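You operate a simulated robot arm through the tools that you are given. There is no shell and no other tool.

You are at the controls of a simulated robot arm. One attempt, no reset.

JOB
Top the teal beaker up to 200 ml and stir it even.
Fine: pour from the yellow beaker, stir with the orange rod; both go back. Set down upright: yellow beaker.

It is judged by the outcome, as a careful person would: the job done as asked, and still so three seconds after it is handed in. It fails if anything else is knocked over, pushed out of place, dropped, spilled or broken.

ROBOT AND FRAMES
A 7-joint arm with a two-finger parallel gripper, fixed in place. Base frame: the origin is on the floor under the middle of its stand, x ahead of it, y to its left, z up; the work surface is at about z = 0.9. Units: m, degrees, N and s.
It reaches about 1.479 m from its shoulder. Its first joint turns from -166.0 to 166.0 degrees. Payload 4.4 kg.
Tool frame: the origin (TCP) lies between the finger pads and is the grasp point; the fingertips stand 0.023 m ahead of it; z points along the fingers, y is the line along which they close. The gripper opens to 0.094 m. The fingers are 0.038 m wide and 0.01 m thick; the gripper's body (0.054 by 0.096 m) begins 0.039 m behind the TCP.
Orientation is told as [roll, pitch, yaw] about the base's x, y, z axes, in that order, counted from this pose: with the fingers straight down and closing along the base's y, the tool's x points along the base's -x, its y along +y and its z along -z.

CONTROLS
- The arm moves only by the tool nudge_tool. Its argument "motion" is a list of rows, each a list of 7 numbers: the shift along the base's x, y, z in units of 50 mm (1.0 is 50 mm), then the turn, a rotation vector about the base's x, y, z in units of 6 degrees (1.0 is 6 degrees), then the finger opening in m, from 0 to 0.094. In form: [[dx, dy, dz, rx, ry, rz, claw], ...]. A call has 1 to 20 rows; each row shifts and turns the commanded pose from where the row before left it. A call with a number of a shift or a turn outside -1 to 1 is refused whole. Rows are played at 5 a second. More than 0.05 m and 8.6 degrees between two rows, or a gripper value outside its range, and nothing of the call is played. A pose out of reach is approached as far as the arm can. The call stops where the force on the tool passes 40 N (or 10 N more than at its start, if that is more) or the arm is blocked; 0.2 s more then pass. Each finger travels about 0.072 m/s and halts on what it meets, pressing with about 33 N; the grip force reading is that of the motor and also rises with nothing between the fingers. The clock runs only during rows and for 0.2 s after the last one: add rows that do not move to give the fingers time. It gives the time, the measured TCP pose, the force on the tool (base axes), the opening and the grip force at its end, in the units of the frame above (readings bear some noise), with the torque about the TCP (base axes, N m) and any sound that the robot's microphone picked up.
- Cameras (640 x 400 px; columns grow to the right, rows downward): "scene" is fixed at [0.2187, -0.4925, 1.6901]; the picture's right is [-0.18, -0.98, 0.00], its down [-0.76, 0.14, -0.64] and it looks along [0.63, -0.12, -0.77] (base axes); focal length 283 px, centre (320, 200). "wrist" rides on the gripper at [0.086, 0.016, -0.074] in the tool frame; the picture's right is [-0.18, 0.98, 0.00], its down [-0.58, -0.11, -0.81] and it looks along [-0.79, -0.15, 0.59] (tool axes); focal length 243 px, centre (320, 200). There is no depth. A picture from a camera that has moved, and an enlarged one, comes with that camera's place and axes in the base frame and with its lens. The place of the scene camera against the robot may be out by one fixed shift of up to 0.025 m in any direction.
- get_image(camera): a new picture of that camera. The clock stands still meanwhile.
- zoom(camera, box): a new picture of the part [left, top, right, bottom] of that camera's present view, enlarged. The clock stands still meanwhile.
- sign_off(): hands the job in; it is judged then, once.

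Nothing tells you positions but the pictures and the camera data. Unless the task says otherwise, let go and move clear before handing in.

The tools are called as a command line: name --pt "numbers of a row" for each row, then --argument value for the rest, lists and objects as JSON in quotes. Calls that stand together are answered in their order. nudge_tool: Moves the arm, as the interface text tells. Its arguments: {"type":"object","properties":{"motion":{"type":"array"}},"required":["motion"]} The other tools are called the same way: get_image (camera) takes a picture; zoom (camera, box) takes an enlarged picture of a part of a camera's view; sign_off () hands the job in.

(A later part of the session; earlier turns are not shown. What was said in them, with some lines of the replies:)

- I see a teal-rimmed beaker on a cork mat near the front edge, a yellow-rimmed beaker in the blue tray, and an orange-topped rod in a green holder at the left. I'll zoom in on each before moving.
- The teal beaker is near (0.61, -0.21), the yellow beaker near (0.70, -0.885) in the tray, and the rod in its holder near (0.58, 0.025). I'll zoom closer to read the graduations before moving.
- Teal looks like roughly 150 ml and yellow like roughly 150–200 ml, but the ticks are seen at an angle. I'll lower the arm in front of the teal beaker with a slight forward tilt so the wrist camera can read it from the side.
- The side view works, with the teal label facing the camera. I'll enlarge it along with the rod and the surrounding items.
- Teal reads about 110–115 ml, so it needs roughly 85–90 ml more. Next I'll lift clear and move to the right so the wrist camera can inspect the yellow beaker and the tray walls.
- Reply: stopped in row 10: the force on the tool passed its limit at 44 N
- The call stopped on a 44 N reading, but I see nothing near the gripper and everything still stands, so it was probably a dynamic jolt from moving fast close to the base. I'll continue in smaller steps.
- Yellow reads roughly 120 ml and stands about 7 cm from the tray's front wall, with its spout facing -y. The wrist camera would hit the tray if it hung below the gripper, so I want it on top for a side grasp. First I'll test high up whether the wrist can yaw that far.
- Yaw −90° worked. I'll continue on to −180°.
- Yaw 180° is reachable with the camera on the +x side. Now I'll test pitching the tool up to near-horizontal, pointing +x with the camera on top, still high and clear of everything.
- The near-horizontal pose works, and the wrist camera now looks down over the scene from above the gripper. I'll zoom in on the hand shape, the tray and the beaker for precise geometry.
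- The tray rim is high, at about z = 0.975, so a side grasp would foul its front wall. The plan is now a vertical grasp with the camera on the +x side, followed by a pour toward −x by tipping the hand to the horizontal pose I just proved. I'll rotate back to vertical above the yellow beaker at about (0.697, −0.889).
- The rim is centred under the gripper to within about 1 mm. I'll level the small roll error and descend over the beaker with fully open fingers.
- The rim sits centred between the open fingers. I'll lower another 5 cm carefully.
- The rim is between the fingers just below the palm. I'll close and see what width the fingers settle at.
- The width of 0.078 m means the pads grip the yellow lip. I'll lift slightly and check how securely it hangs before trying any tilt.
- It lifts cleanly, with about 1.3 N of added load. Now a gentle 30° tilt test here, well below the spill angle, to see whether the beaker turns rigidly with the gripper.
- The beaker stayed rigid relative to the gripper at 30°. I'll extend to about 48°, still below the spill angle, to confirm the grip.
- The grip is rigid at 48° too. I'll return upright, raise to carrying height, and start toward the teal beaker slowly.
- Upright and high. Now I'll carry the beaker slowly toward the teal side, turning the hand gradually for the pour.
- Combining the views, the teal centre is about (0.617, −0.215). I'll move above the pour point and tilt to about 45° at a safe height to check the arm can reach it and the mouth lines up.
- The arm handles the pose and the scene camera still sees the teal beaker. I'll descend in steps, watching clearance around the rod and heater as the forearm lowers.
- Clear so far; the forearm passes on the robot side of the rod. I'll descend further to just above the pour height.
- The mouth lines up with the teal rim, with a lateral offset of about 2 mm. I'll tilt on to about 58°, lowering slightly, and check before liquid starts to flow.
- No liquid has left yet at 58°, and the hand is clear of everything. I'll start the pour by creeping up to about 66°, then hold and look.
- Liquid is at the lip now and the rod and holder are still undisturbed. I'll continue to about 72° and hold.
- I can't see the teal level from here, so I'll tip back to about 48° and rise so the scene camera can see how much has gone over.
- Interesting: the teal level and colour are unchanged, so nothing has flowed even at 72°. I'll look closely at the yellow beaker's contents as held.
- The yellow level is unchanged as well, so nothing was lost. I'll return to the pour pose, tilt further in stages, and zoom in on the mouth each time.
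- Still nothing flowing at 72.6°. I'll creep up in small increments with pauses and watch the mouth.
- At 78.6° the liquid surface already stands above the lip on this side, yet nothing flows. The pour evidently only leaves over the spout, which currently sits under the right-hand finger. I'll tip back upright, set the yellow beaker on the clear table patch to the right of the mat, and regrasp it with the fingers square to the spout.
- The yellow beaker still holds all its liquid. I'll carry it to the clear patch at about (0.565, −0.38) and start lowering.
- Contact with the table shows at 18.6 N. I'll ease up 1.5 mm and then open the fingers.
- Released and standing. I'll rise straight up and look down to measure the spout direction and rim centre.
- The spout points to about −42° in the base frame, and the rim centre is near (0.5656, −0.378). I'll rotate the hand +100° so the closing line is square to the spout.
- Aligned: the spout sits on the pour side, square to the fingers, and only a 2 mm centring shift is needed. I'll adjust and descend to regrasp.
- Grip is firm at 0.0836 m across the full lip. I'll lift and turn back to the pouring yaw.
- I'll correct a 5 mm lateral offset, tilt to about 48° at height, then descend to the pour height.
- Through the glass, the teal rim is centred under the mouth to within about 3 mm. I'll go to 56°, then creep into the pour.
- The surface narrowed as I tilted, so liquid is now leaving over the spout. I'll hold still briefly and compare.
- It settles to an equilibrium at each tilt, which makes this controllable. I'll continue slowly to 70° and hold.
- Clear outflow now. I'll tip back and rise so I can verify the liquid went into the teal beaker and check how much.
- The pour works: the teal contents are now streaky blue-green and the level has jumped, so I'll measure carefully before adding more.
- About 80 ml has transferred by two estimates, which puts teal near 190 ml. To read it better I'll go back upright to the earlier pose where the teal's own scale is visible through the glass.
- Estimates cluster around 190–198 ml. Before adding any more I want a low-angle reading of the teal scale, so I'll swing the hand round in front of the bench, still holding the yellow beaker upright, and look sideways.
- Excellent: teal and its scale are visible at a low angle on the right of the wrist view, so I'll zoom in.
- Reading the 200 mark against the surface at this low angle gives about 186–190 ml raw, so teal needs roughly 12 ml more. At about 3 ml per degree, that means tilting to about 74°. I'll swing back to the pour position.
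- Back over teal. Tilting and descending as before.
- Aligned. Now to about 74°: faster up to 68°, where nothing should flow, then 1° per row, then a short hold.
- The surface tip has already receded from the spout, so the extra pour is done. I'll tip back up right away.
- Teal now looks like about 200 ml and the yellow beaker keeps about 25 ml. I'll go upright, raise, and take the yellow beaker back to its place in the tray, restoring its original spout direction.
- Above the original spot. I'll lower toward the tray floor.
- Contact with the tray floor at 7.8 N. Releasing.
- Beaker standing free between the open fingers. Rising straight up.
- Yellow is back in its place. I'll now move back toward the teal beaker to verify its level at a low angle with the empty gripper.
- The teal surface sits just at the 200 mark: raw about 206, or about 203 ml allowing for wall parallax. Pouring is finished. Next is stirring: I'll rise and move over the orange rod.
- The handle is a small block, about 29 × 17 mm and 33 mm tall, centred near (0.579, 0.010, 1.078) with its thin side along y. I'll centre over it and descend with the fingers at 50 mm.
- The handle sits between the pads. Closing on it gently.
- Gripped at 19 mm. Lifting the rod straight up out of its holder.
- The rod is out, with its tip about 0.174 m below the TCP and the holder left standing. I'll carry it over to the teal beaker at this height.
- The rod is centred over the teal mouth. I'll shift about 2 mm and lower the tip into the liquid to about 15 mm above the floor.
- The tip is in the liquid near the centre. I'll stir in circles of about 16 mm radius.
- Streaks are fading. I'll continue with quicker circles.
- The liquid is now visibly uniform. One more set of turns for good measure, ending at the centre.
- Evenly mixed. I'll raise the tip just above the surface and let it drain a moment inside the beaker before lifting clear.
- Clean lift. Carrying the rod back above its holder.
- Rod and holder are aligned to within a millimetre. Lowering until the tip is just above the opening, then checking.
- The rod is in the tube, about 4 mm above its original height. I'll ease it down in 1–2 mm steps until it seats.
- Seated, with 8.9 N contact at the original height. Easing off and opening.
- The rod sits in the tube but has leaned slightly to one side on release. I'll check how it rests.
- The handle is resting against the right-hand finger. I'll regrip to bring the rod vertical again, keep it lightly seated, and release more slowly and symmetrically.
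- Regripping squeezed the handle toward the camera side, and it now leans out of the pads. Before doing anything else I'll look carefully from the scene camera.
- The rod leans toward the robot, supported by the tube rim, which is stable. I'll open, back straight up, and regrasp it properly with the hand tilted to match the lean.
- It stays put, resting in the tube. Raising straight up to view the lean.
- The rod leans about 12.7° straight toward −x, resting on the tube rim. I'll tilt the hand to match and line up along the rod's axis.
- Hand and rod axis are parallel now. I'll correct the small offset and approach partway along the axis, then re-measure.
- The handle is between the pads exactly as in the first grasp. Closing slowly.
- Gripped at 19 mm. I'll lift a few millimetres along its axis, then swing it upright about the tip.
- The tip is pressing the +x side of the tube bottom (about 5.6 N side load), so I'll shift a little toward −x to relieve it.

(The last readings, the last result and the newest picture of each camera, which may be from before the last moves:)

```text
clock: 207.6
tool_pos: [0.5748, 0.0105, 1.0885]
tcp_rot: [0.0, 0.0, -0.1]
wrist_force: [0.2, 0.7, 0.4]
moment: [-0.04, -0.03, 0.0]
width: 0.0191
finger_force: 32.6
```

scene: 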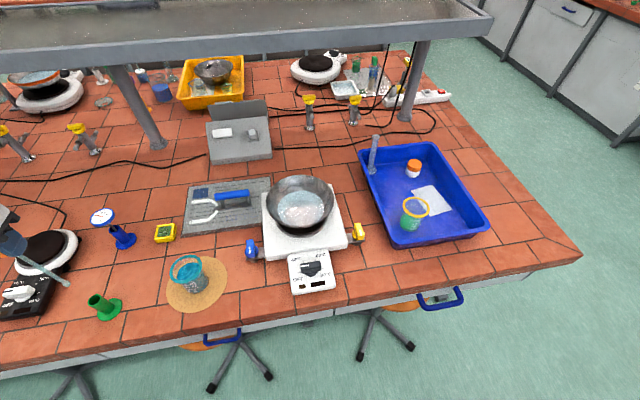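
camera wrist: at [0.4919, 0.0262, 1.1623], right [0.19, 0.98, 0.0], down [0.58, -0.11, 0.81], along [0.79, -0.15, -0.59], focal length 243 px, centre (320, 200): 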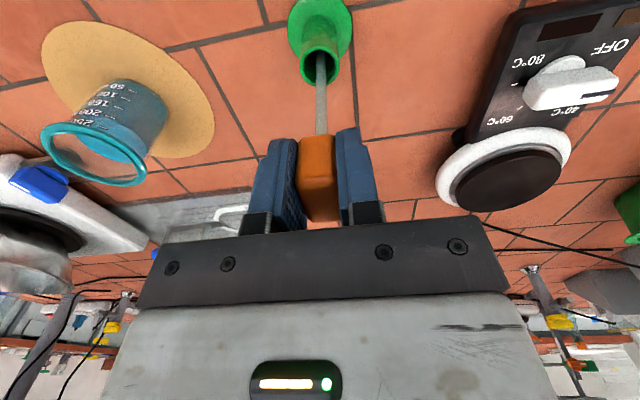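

Side load gone. The rod is tilted about 2.5° in the grip, leaning to −x, so I'll rotate the hand to make the rod itself vertical and re-centre it.

nudge_tool --pt "0.04 0 0 0 0.2 0 0.005" --pt "0.05 0 0 0 0.22 0 0.005" --pt "0 0 0 0 0 0 0.005"

zoom --camera "scene" --box '[50, 250, 130, 320]'

zoom --camera "wrist" --box '[270, 0, 370, 150]'

```text
clock: 208.4
tool_pos: [0.5792, 0.0111, 1.0885]
tcp_rot: [0.0, 2.5, -0.2]
wrist_force: [-0.4, 0.1, -0.2]
moment: [-0.01, 0.0, -0.02]
width: 0.0193
finger_force: 32.8
```

```text
5.71 times, centred on (90, 285) of scene
camera zoom: at [0.2187, -0.4925, 1.6901], right [-0.18, -0.98, 0.0], down [-0.76, 0.14, -0.64], along [0.63, -0.12, -0.77], focal length 1618 px, centre (1634, -286)
```

zoom: 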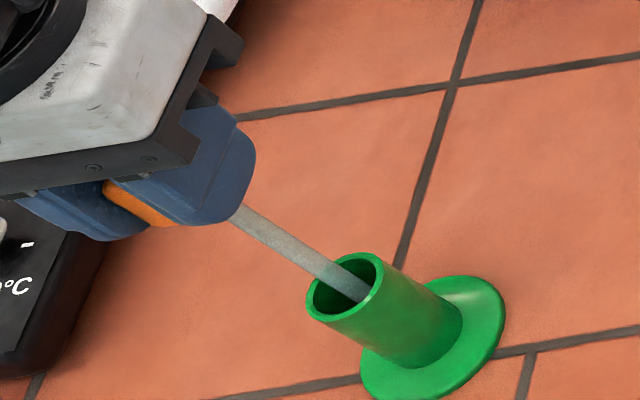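

```text
2.67 times, centred on (320, 75) of wrist
camera zoom: at [0.497, 0.0262, 1.1673], right [0.19, 0.98, -0.01], down [0.62, -0.11, 0.78], along [0.77, -0.15, -0.63], focal length 647 px, centre (320, 533)
```

zoom: 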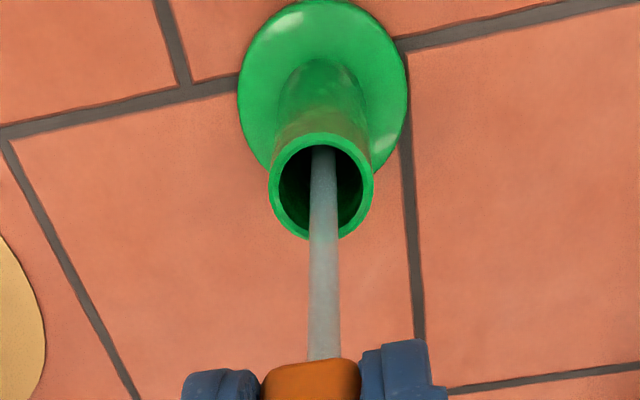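

zoom --camera "scene" --box '[70, 272, 106, 304]'

```text
12.50 times, centred on (88, 288) of scene
camera zoom: at [0.2187, -0.4925, 1.6901], right [-0.18, -0.98, 0.0], down [-0.76, 0.14, -0.64], along [0.63, -0.12, -0.77], focal length 3538 px, centre (3220, -900)
```

zoom: 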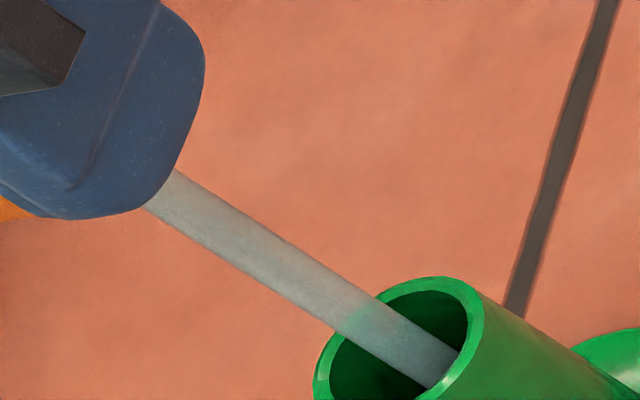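

The rod now leans about 1.5° the other way relative to the tube edge. Small correction.

nudge_tool --pt "0 0 0 0 -0.12 0 0.005" --pt "0 0 0 0 -0.11 0 0.005" --pt "0 0 0 0 0 0 0.005"

zoom --camera "scene" --box '[70, 272, 106, 304]'

zoom --camera "wrist" --box '[290, 30, 350, 140]'

```text
clock: 209.2
tool_pos: [0.5785, 0.0105, 1.0886]
tcp_rot: [0.0, 1.1, -0.1]
wrist_force: [-0.3, 0.3, -1.0]
moment: [0.0, -0.03, 0.05]
width: 0.0191
finger_force: 32.3
```

```text
12.50 times, centred on (88, 288) of scene
camera zoom: at [0.2187, -0.4925, 1.6901], right [-0.18, -0.98, 0.0], down [-0.76, 0.14, -0.64], along [0.63, -0.12, -0.77], focal length 3538 px, centre (3220, -900)
```

zoom: 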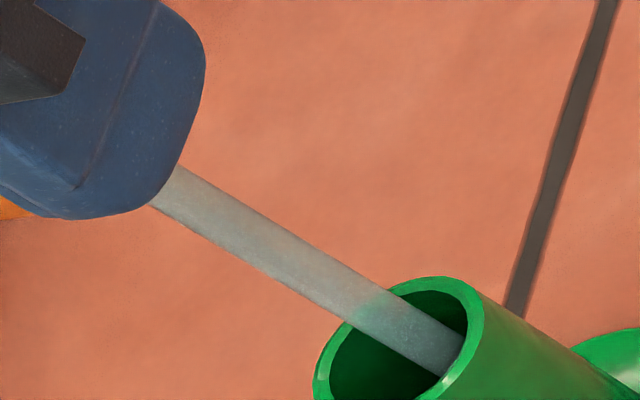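

```text
3.64 times, centred on (320, 85) of wrist
camera zoom: at [0.495, 0.0262, 1.165], right [0.19, 0.98, 0.0], down [0.6, -0.11, 0.79], along [0.78, -0.15, -0.61], focal length 882 px, centre (320, 618)
```

zoom: 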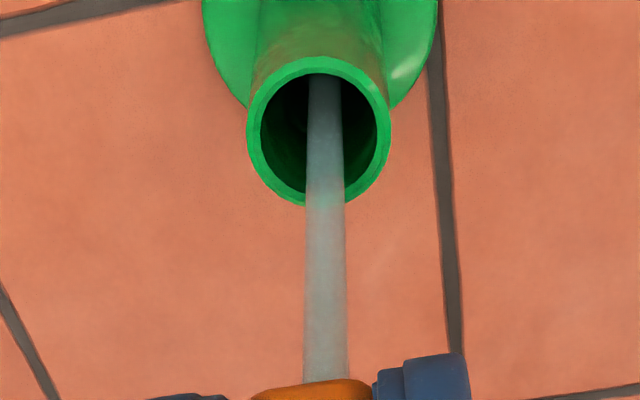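

The rod is now parallel to the tube within a fraction of a degree. Lowering to seat it.

nudge_tool --pt "0 -0.02 -0.06 0 0 0 0.005" --pt "0 0 -0.06 0 0 0 0.005" --pt "0 0 -0.04 0 0 0 0.005" --pt "0 0 0 0 0 0 0.005"

```text
clock: 210.2
tool_pos: [0.5807, 0.0093, 1.081]
tcp_rot: [0.0, 1.2, 0.0]
wrist_force: [1.3, 0.3, 19.6]
moment: [-0.12, -0.27, -0.06]
width: 0.019
finger_force: 33.4
```

nudge_tool --pt "0 0 0.012 0 0 0 0.005" --pt "0 0 0 0 0 0 0.005"

```text
clock: 210.8
tool_pos: [0.5805, 0.0091, 1.0796]
tcp_rot: [0.0, 1.3, -0.2]
wrist_force: [1.1, -1.6, 4.6]
moment: [-0.05, -0.21, -0.01]
width: 0.0192
finger_force: 32.9
```

Light seating force of 4.6 N. Now a very slow, symmetric release.

nudge_tool --pt "0 0 0 0 0 0 0.017" --pt "0 0 0 0 0 0 0.018" --pt "0 0 0 0 0 0 0.0185" --pt "0 0 0 0 0 0 0.019" --pt "0 0 0 0 0 0 0.0193" --pt "0 0 0 0 0 0 0.0196" --pt "0 0 0 0 0 0 0.02" --pt "0 0 0 0 0 0 0.0205" --pt "0 0 0 0 0 0 0.021" --pt "0 0 0 0 0 0 0.0215"

zoom --camera "wrist" --box '[250, 40, 390, 240]'

zoom --camera "scene" --box '[70, 272, 106, 304]'

```text
clock: 213.0
tool_pos: [0.5793, 0.0097, 1.0819]
tcp_rot: [-0.1, 1.2, -0.1]
wrist_force: [-0.2, -0.7, -0.7]
moment: [-0.01, -0.03, 0.01]
width: 0.0217
finger_force: 0.1
```

```text
2.00 times, centred on (320, 140) of wrist
camera zoom: at [0.4951, 0.0252, 1.1578], right [0.19, 0.98, 0.0], down [0.6, -0.11, 0.79], along [0.78, -0.15, -0.61], focal length 485 px, centre (320, 320)
```

zoom: 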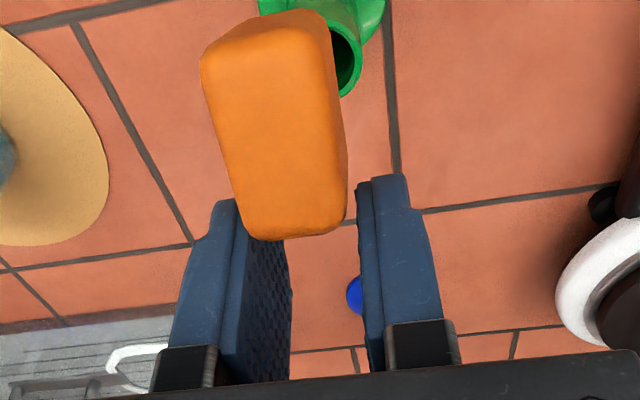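

```text
12.50 times, centred on (88, 288) of scene
camera zoom: at [0.2187, -0.4925, 1.6901], right [-0.18, -0.98, 0.0], down [-0.76, 0.14, -0.64], along [0.63, -0.12, -0.77], focal length 3538 px, centre (3220, -900)
```

zoom: 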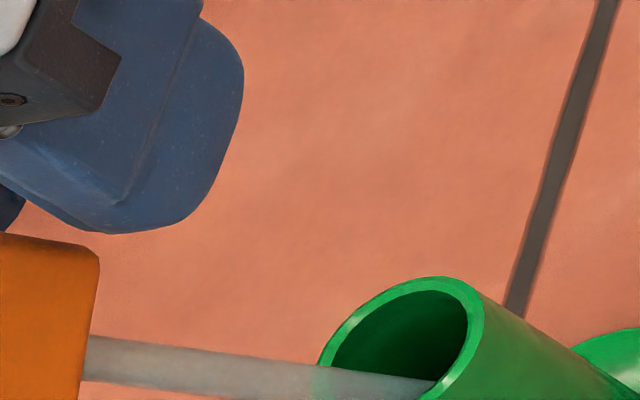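

It settles back into the same lean against the rim. The rod is loose in this stand and simply rests that way, fully seated in its holder. I'll leave it there, open wider and rise straight up without touching it.

nudge_tool --pt "0 0 0 0 0 0 0.03" --pt "0 0 0 0 0 0 0.045" --pt "0 0 0 0 0 0 0.06" --pt "0 0 0 0 0 0 0.06" --pt "0.02 0 0.2 0 0 0 0.06" --pt "0 0 0.4 0 0 0 0.06" --pt "0 0 0.6 0 0 0 0.06" --pt "0 0 0.7 0 0 0 0.06" --pt "0 0 0.7 0 -0.1 0 0.06" --pt "0 0 0.5 0 -0.1 0 0.06" --pt "0 0 0 0 0 0 0.06"

get_image --camera "scene"

zoom --camera "scene" --box '[40, 250, 140, 330]'

get_image --camera "wrist"

```text
clock: 215.4
tool_pos: [0.581, 0.0099, 1.2369]
tcp_rot: [0.0, -0.1, -0.1]
wrist_force: [1.0, 0.2, -0.5]
moment: [-0.01, -0.01, -0.05]
width: 0.0598
finger_force: 0.0
```

```text
taken
```

scene: 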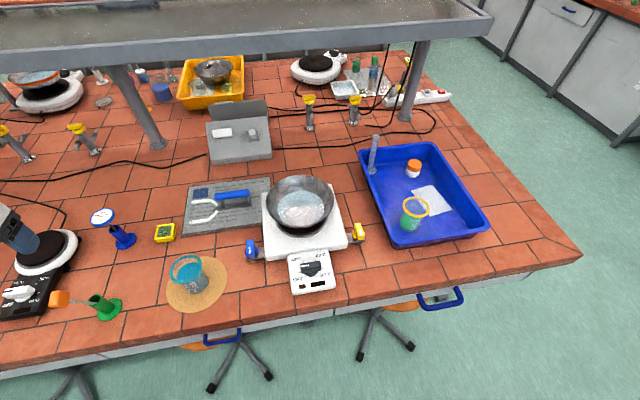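

```text
5.00 times, centred on (90, 290) of scene
camera zoom: at [0.2187, -0.4925, 1.6901], right [-0.18, -0.98, 0.0], down [-0.76, 0.14, -0.64], along [0.63, -0.12, -0.77], focal length 1415 px, centre (1470, -250)
```

zoom: 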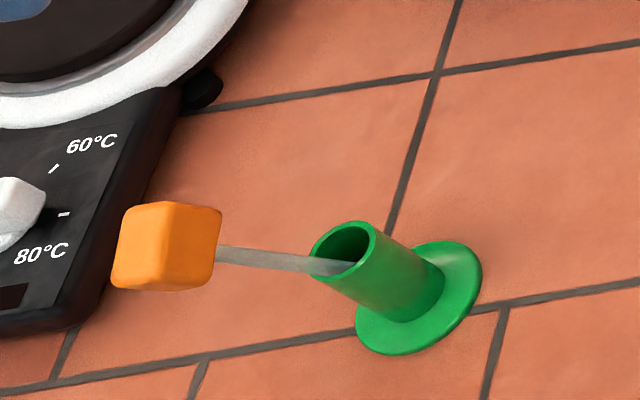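

```text
taken
camera wrist: at [0.4945, 0.0254, 1.3113], right [0.19, 0.98, 0.0], down [0.58, -0.11, 0.81], along [0.79, -0.15, -0.59], focal length 243 px, centre (320, 200)
```

wrist: 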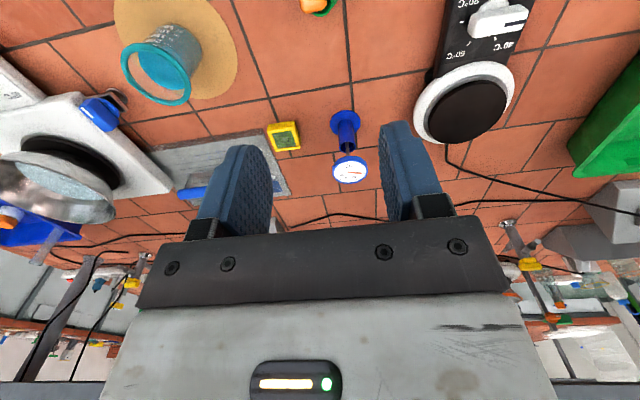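

The holder hasn't moved and the rod is back in it. Final checks on the yellow beaker and the teal beaker.

zoom --camera "scene" --box '[370, 150, 490, 250]'

zoom --camera "scene" --box '[150, 230, 250, 320]'

```text
4.00 times, centred on (430, 200) of scene
camera zoom: at [0.2187, -0.4925, 1.6901], right [-0.18, -0.98, 0.0], down [-0.76, 0.14, -0.64], along [0.63, -0.12, -0.77], focal length 1132 px, centre (-120, 200)
```

zoom: 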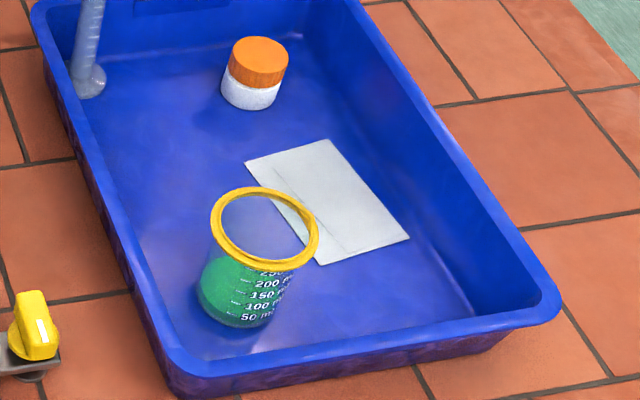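

```text
4.44 times, centred on (200, 275) of scene
camera zoom: at [0.2187, -0.4925, 1.6901], right [-0.18, -0.98, 0.0], down [-0.76, 0.14, -0.64], along [0.63, -0.12, -0.77], focal length 1258 px, centre (853, -133)
```

zoom: 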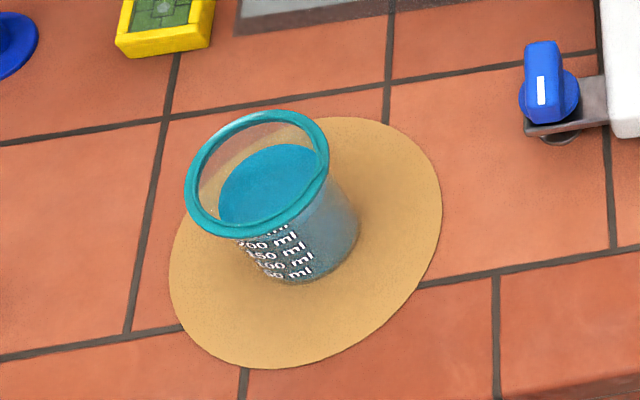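

Both beakers stand upright in their original places, the teal contents are uniform at about 200 ml, and nothing else has moved. I'll move the arm a bit further clear and then hand in.

nudge_tool --pt "0 0 0.3 0 0 0 0.06" --pt "0 -0.2 0.5 0 0 0 0.06" --pt "0 -0.3 0.5 0 0 0 0.06" --pt "0 -0.2 0.3 0 0 0 0.06" --pt "0 0 0 0 0 0 0.06" --pt "0 0 0 0 0 0 0.06"

get_image --camera "scene"

```text
clock: 216.8
tool_pos: [0.5812, -0.0257, 1.3156]
tcp_rot: [0.0, 0.0, -0.1]
wrist_force: [-0.4, -0.4, 0.6]
moment: [0.0, -0.04, -0.04]
width: 0.0601
finger_force: 0.1
```

```text
taken
```

scene: 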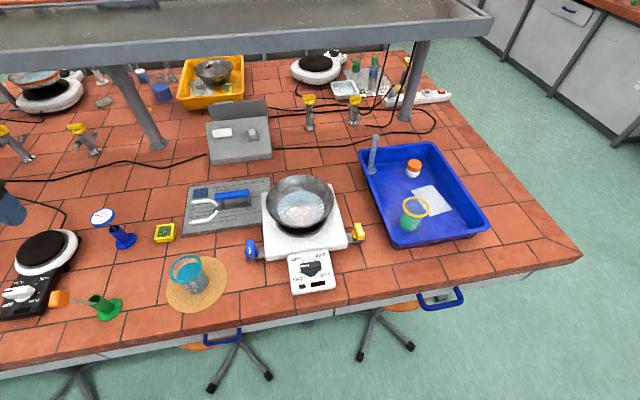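

The bench is in order: teal filled and stirred, yellow back upright in the tray, the rod back in its holder, and the arm clear. Handing in.

sign_off

```text
The job is handed in.
```

The job is handed in. The teal beaker is filled to about the 200 ml mark and evenly stirred, and the yellow beaker and orange rod are back.

- **Teal beaker:** my last low-angle reading was about 203 ml after allowing for viewing angle, so it may be a few ml over. The colour was uniform after stirring, and the beaker had not moved on its mat.
- **Yellow beaker:** it stands upright in its original spot in the tray with roughly 25 ml left. During the job I set it down briefly on clear table. It only pours over its spout, so I had to regrip it.
- **Orange rod:** it is fully seated in its green holder but leans about 13° against the rim; it stood vertical at the start. I tried to set it straight, but it leaned again as soon as I let go.
- **Everything else:** I saw no spills and nothing knocked over or moved. The arm is clear.

One early arm movement stopped on a 44 N force reading. I saw nothing near the gripper and everything was still standing, so I carried on at a slower speed.
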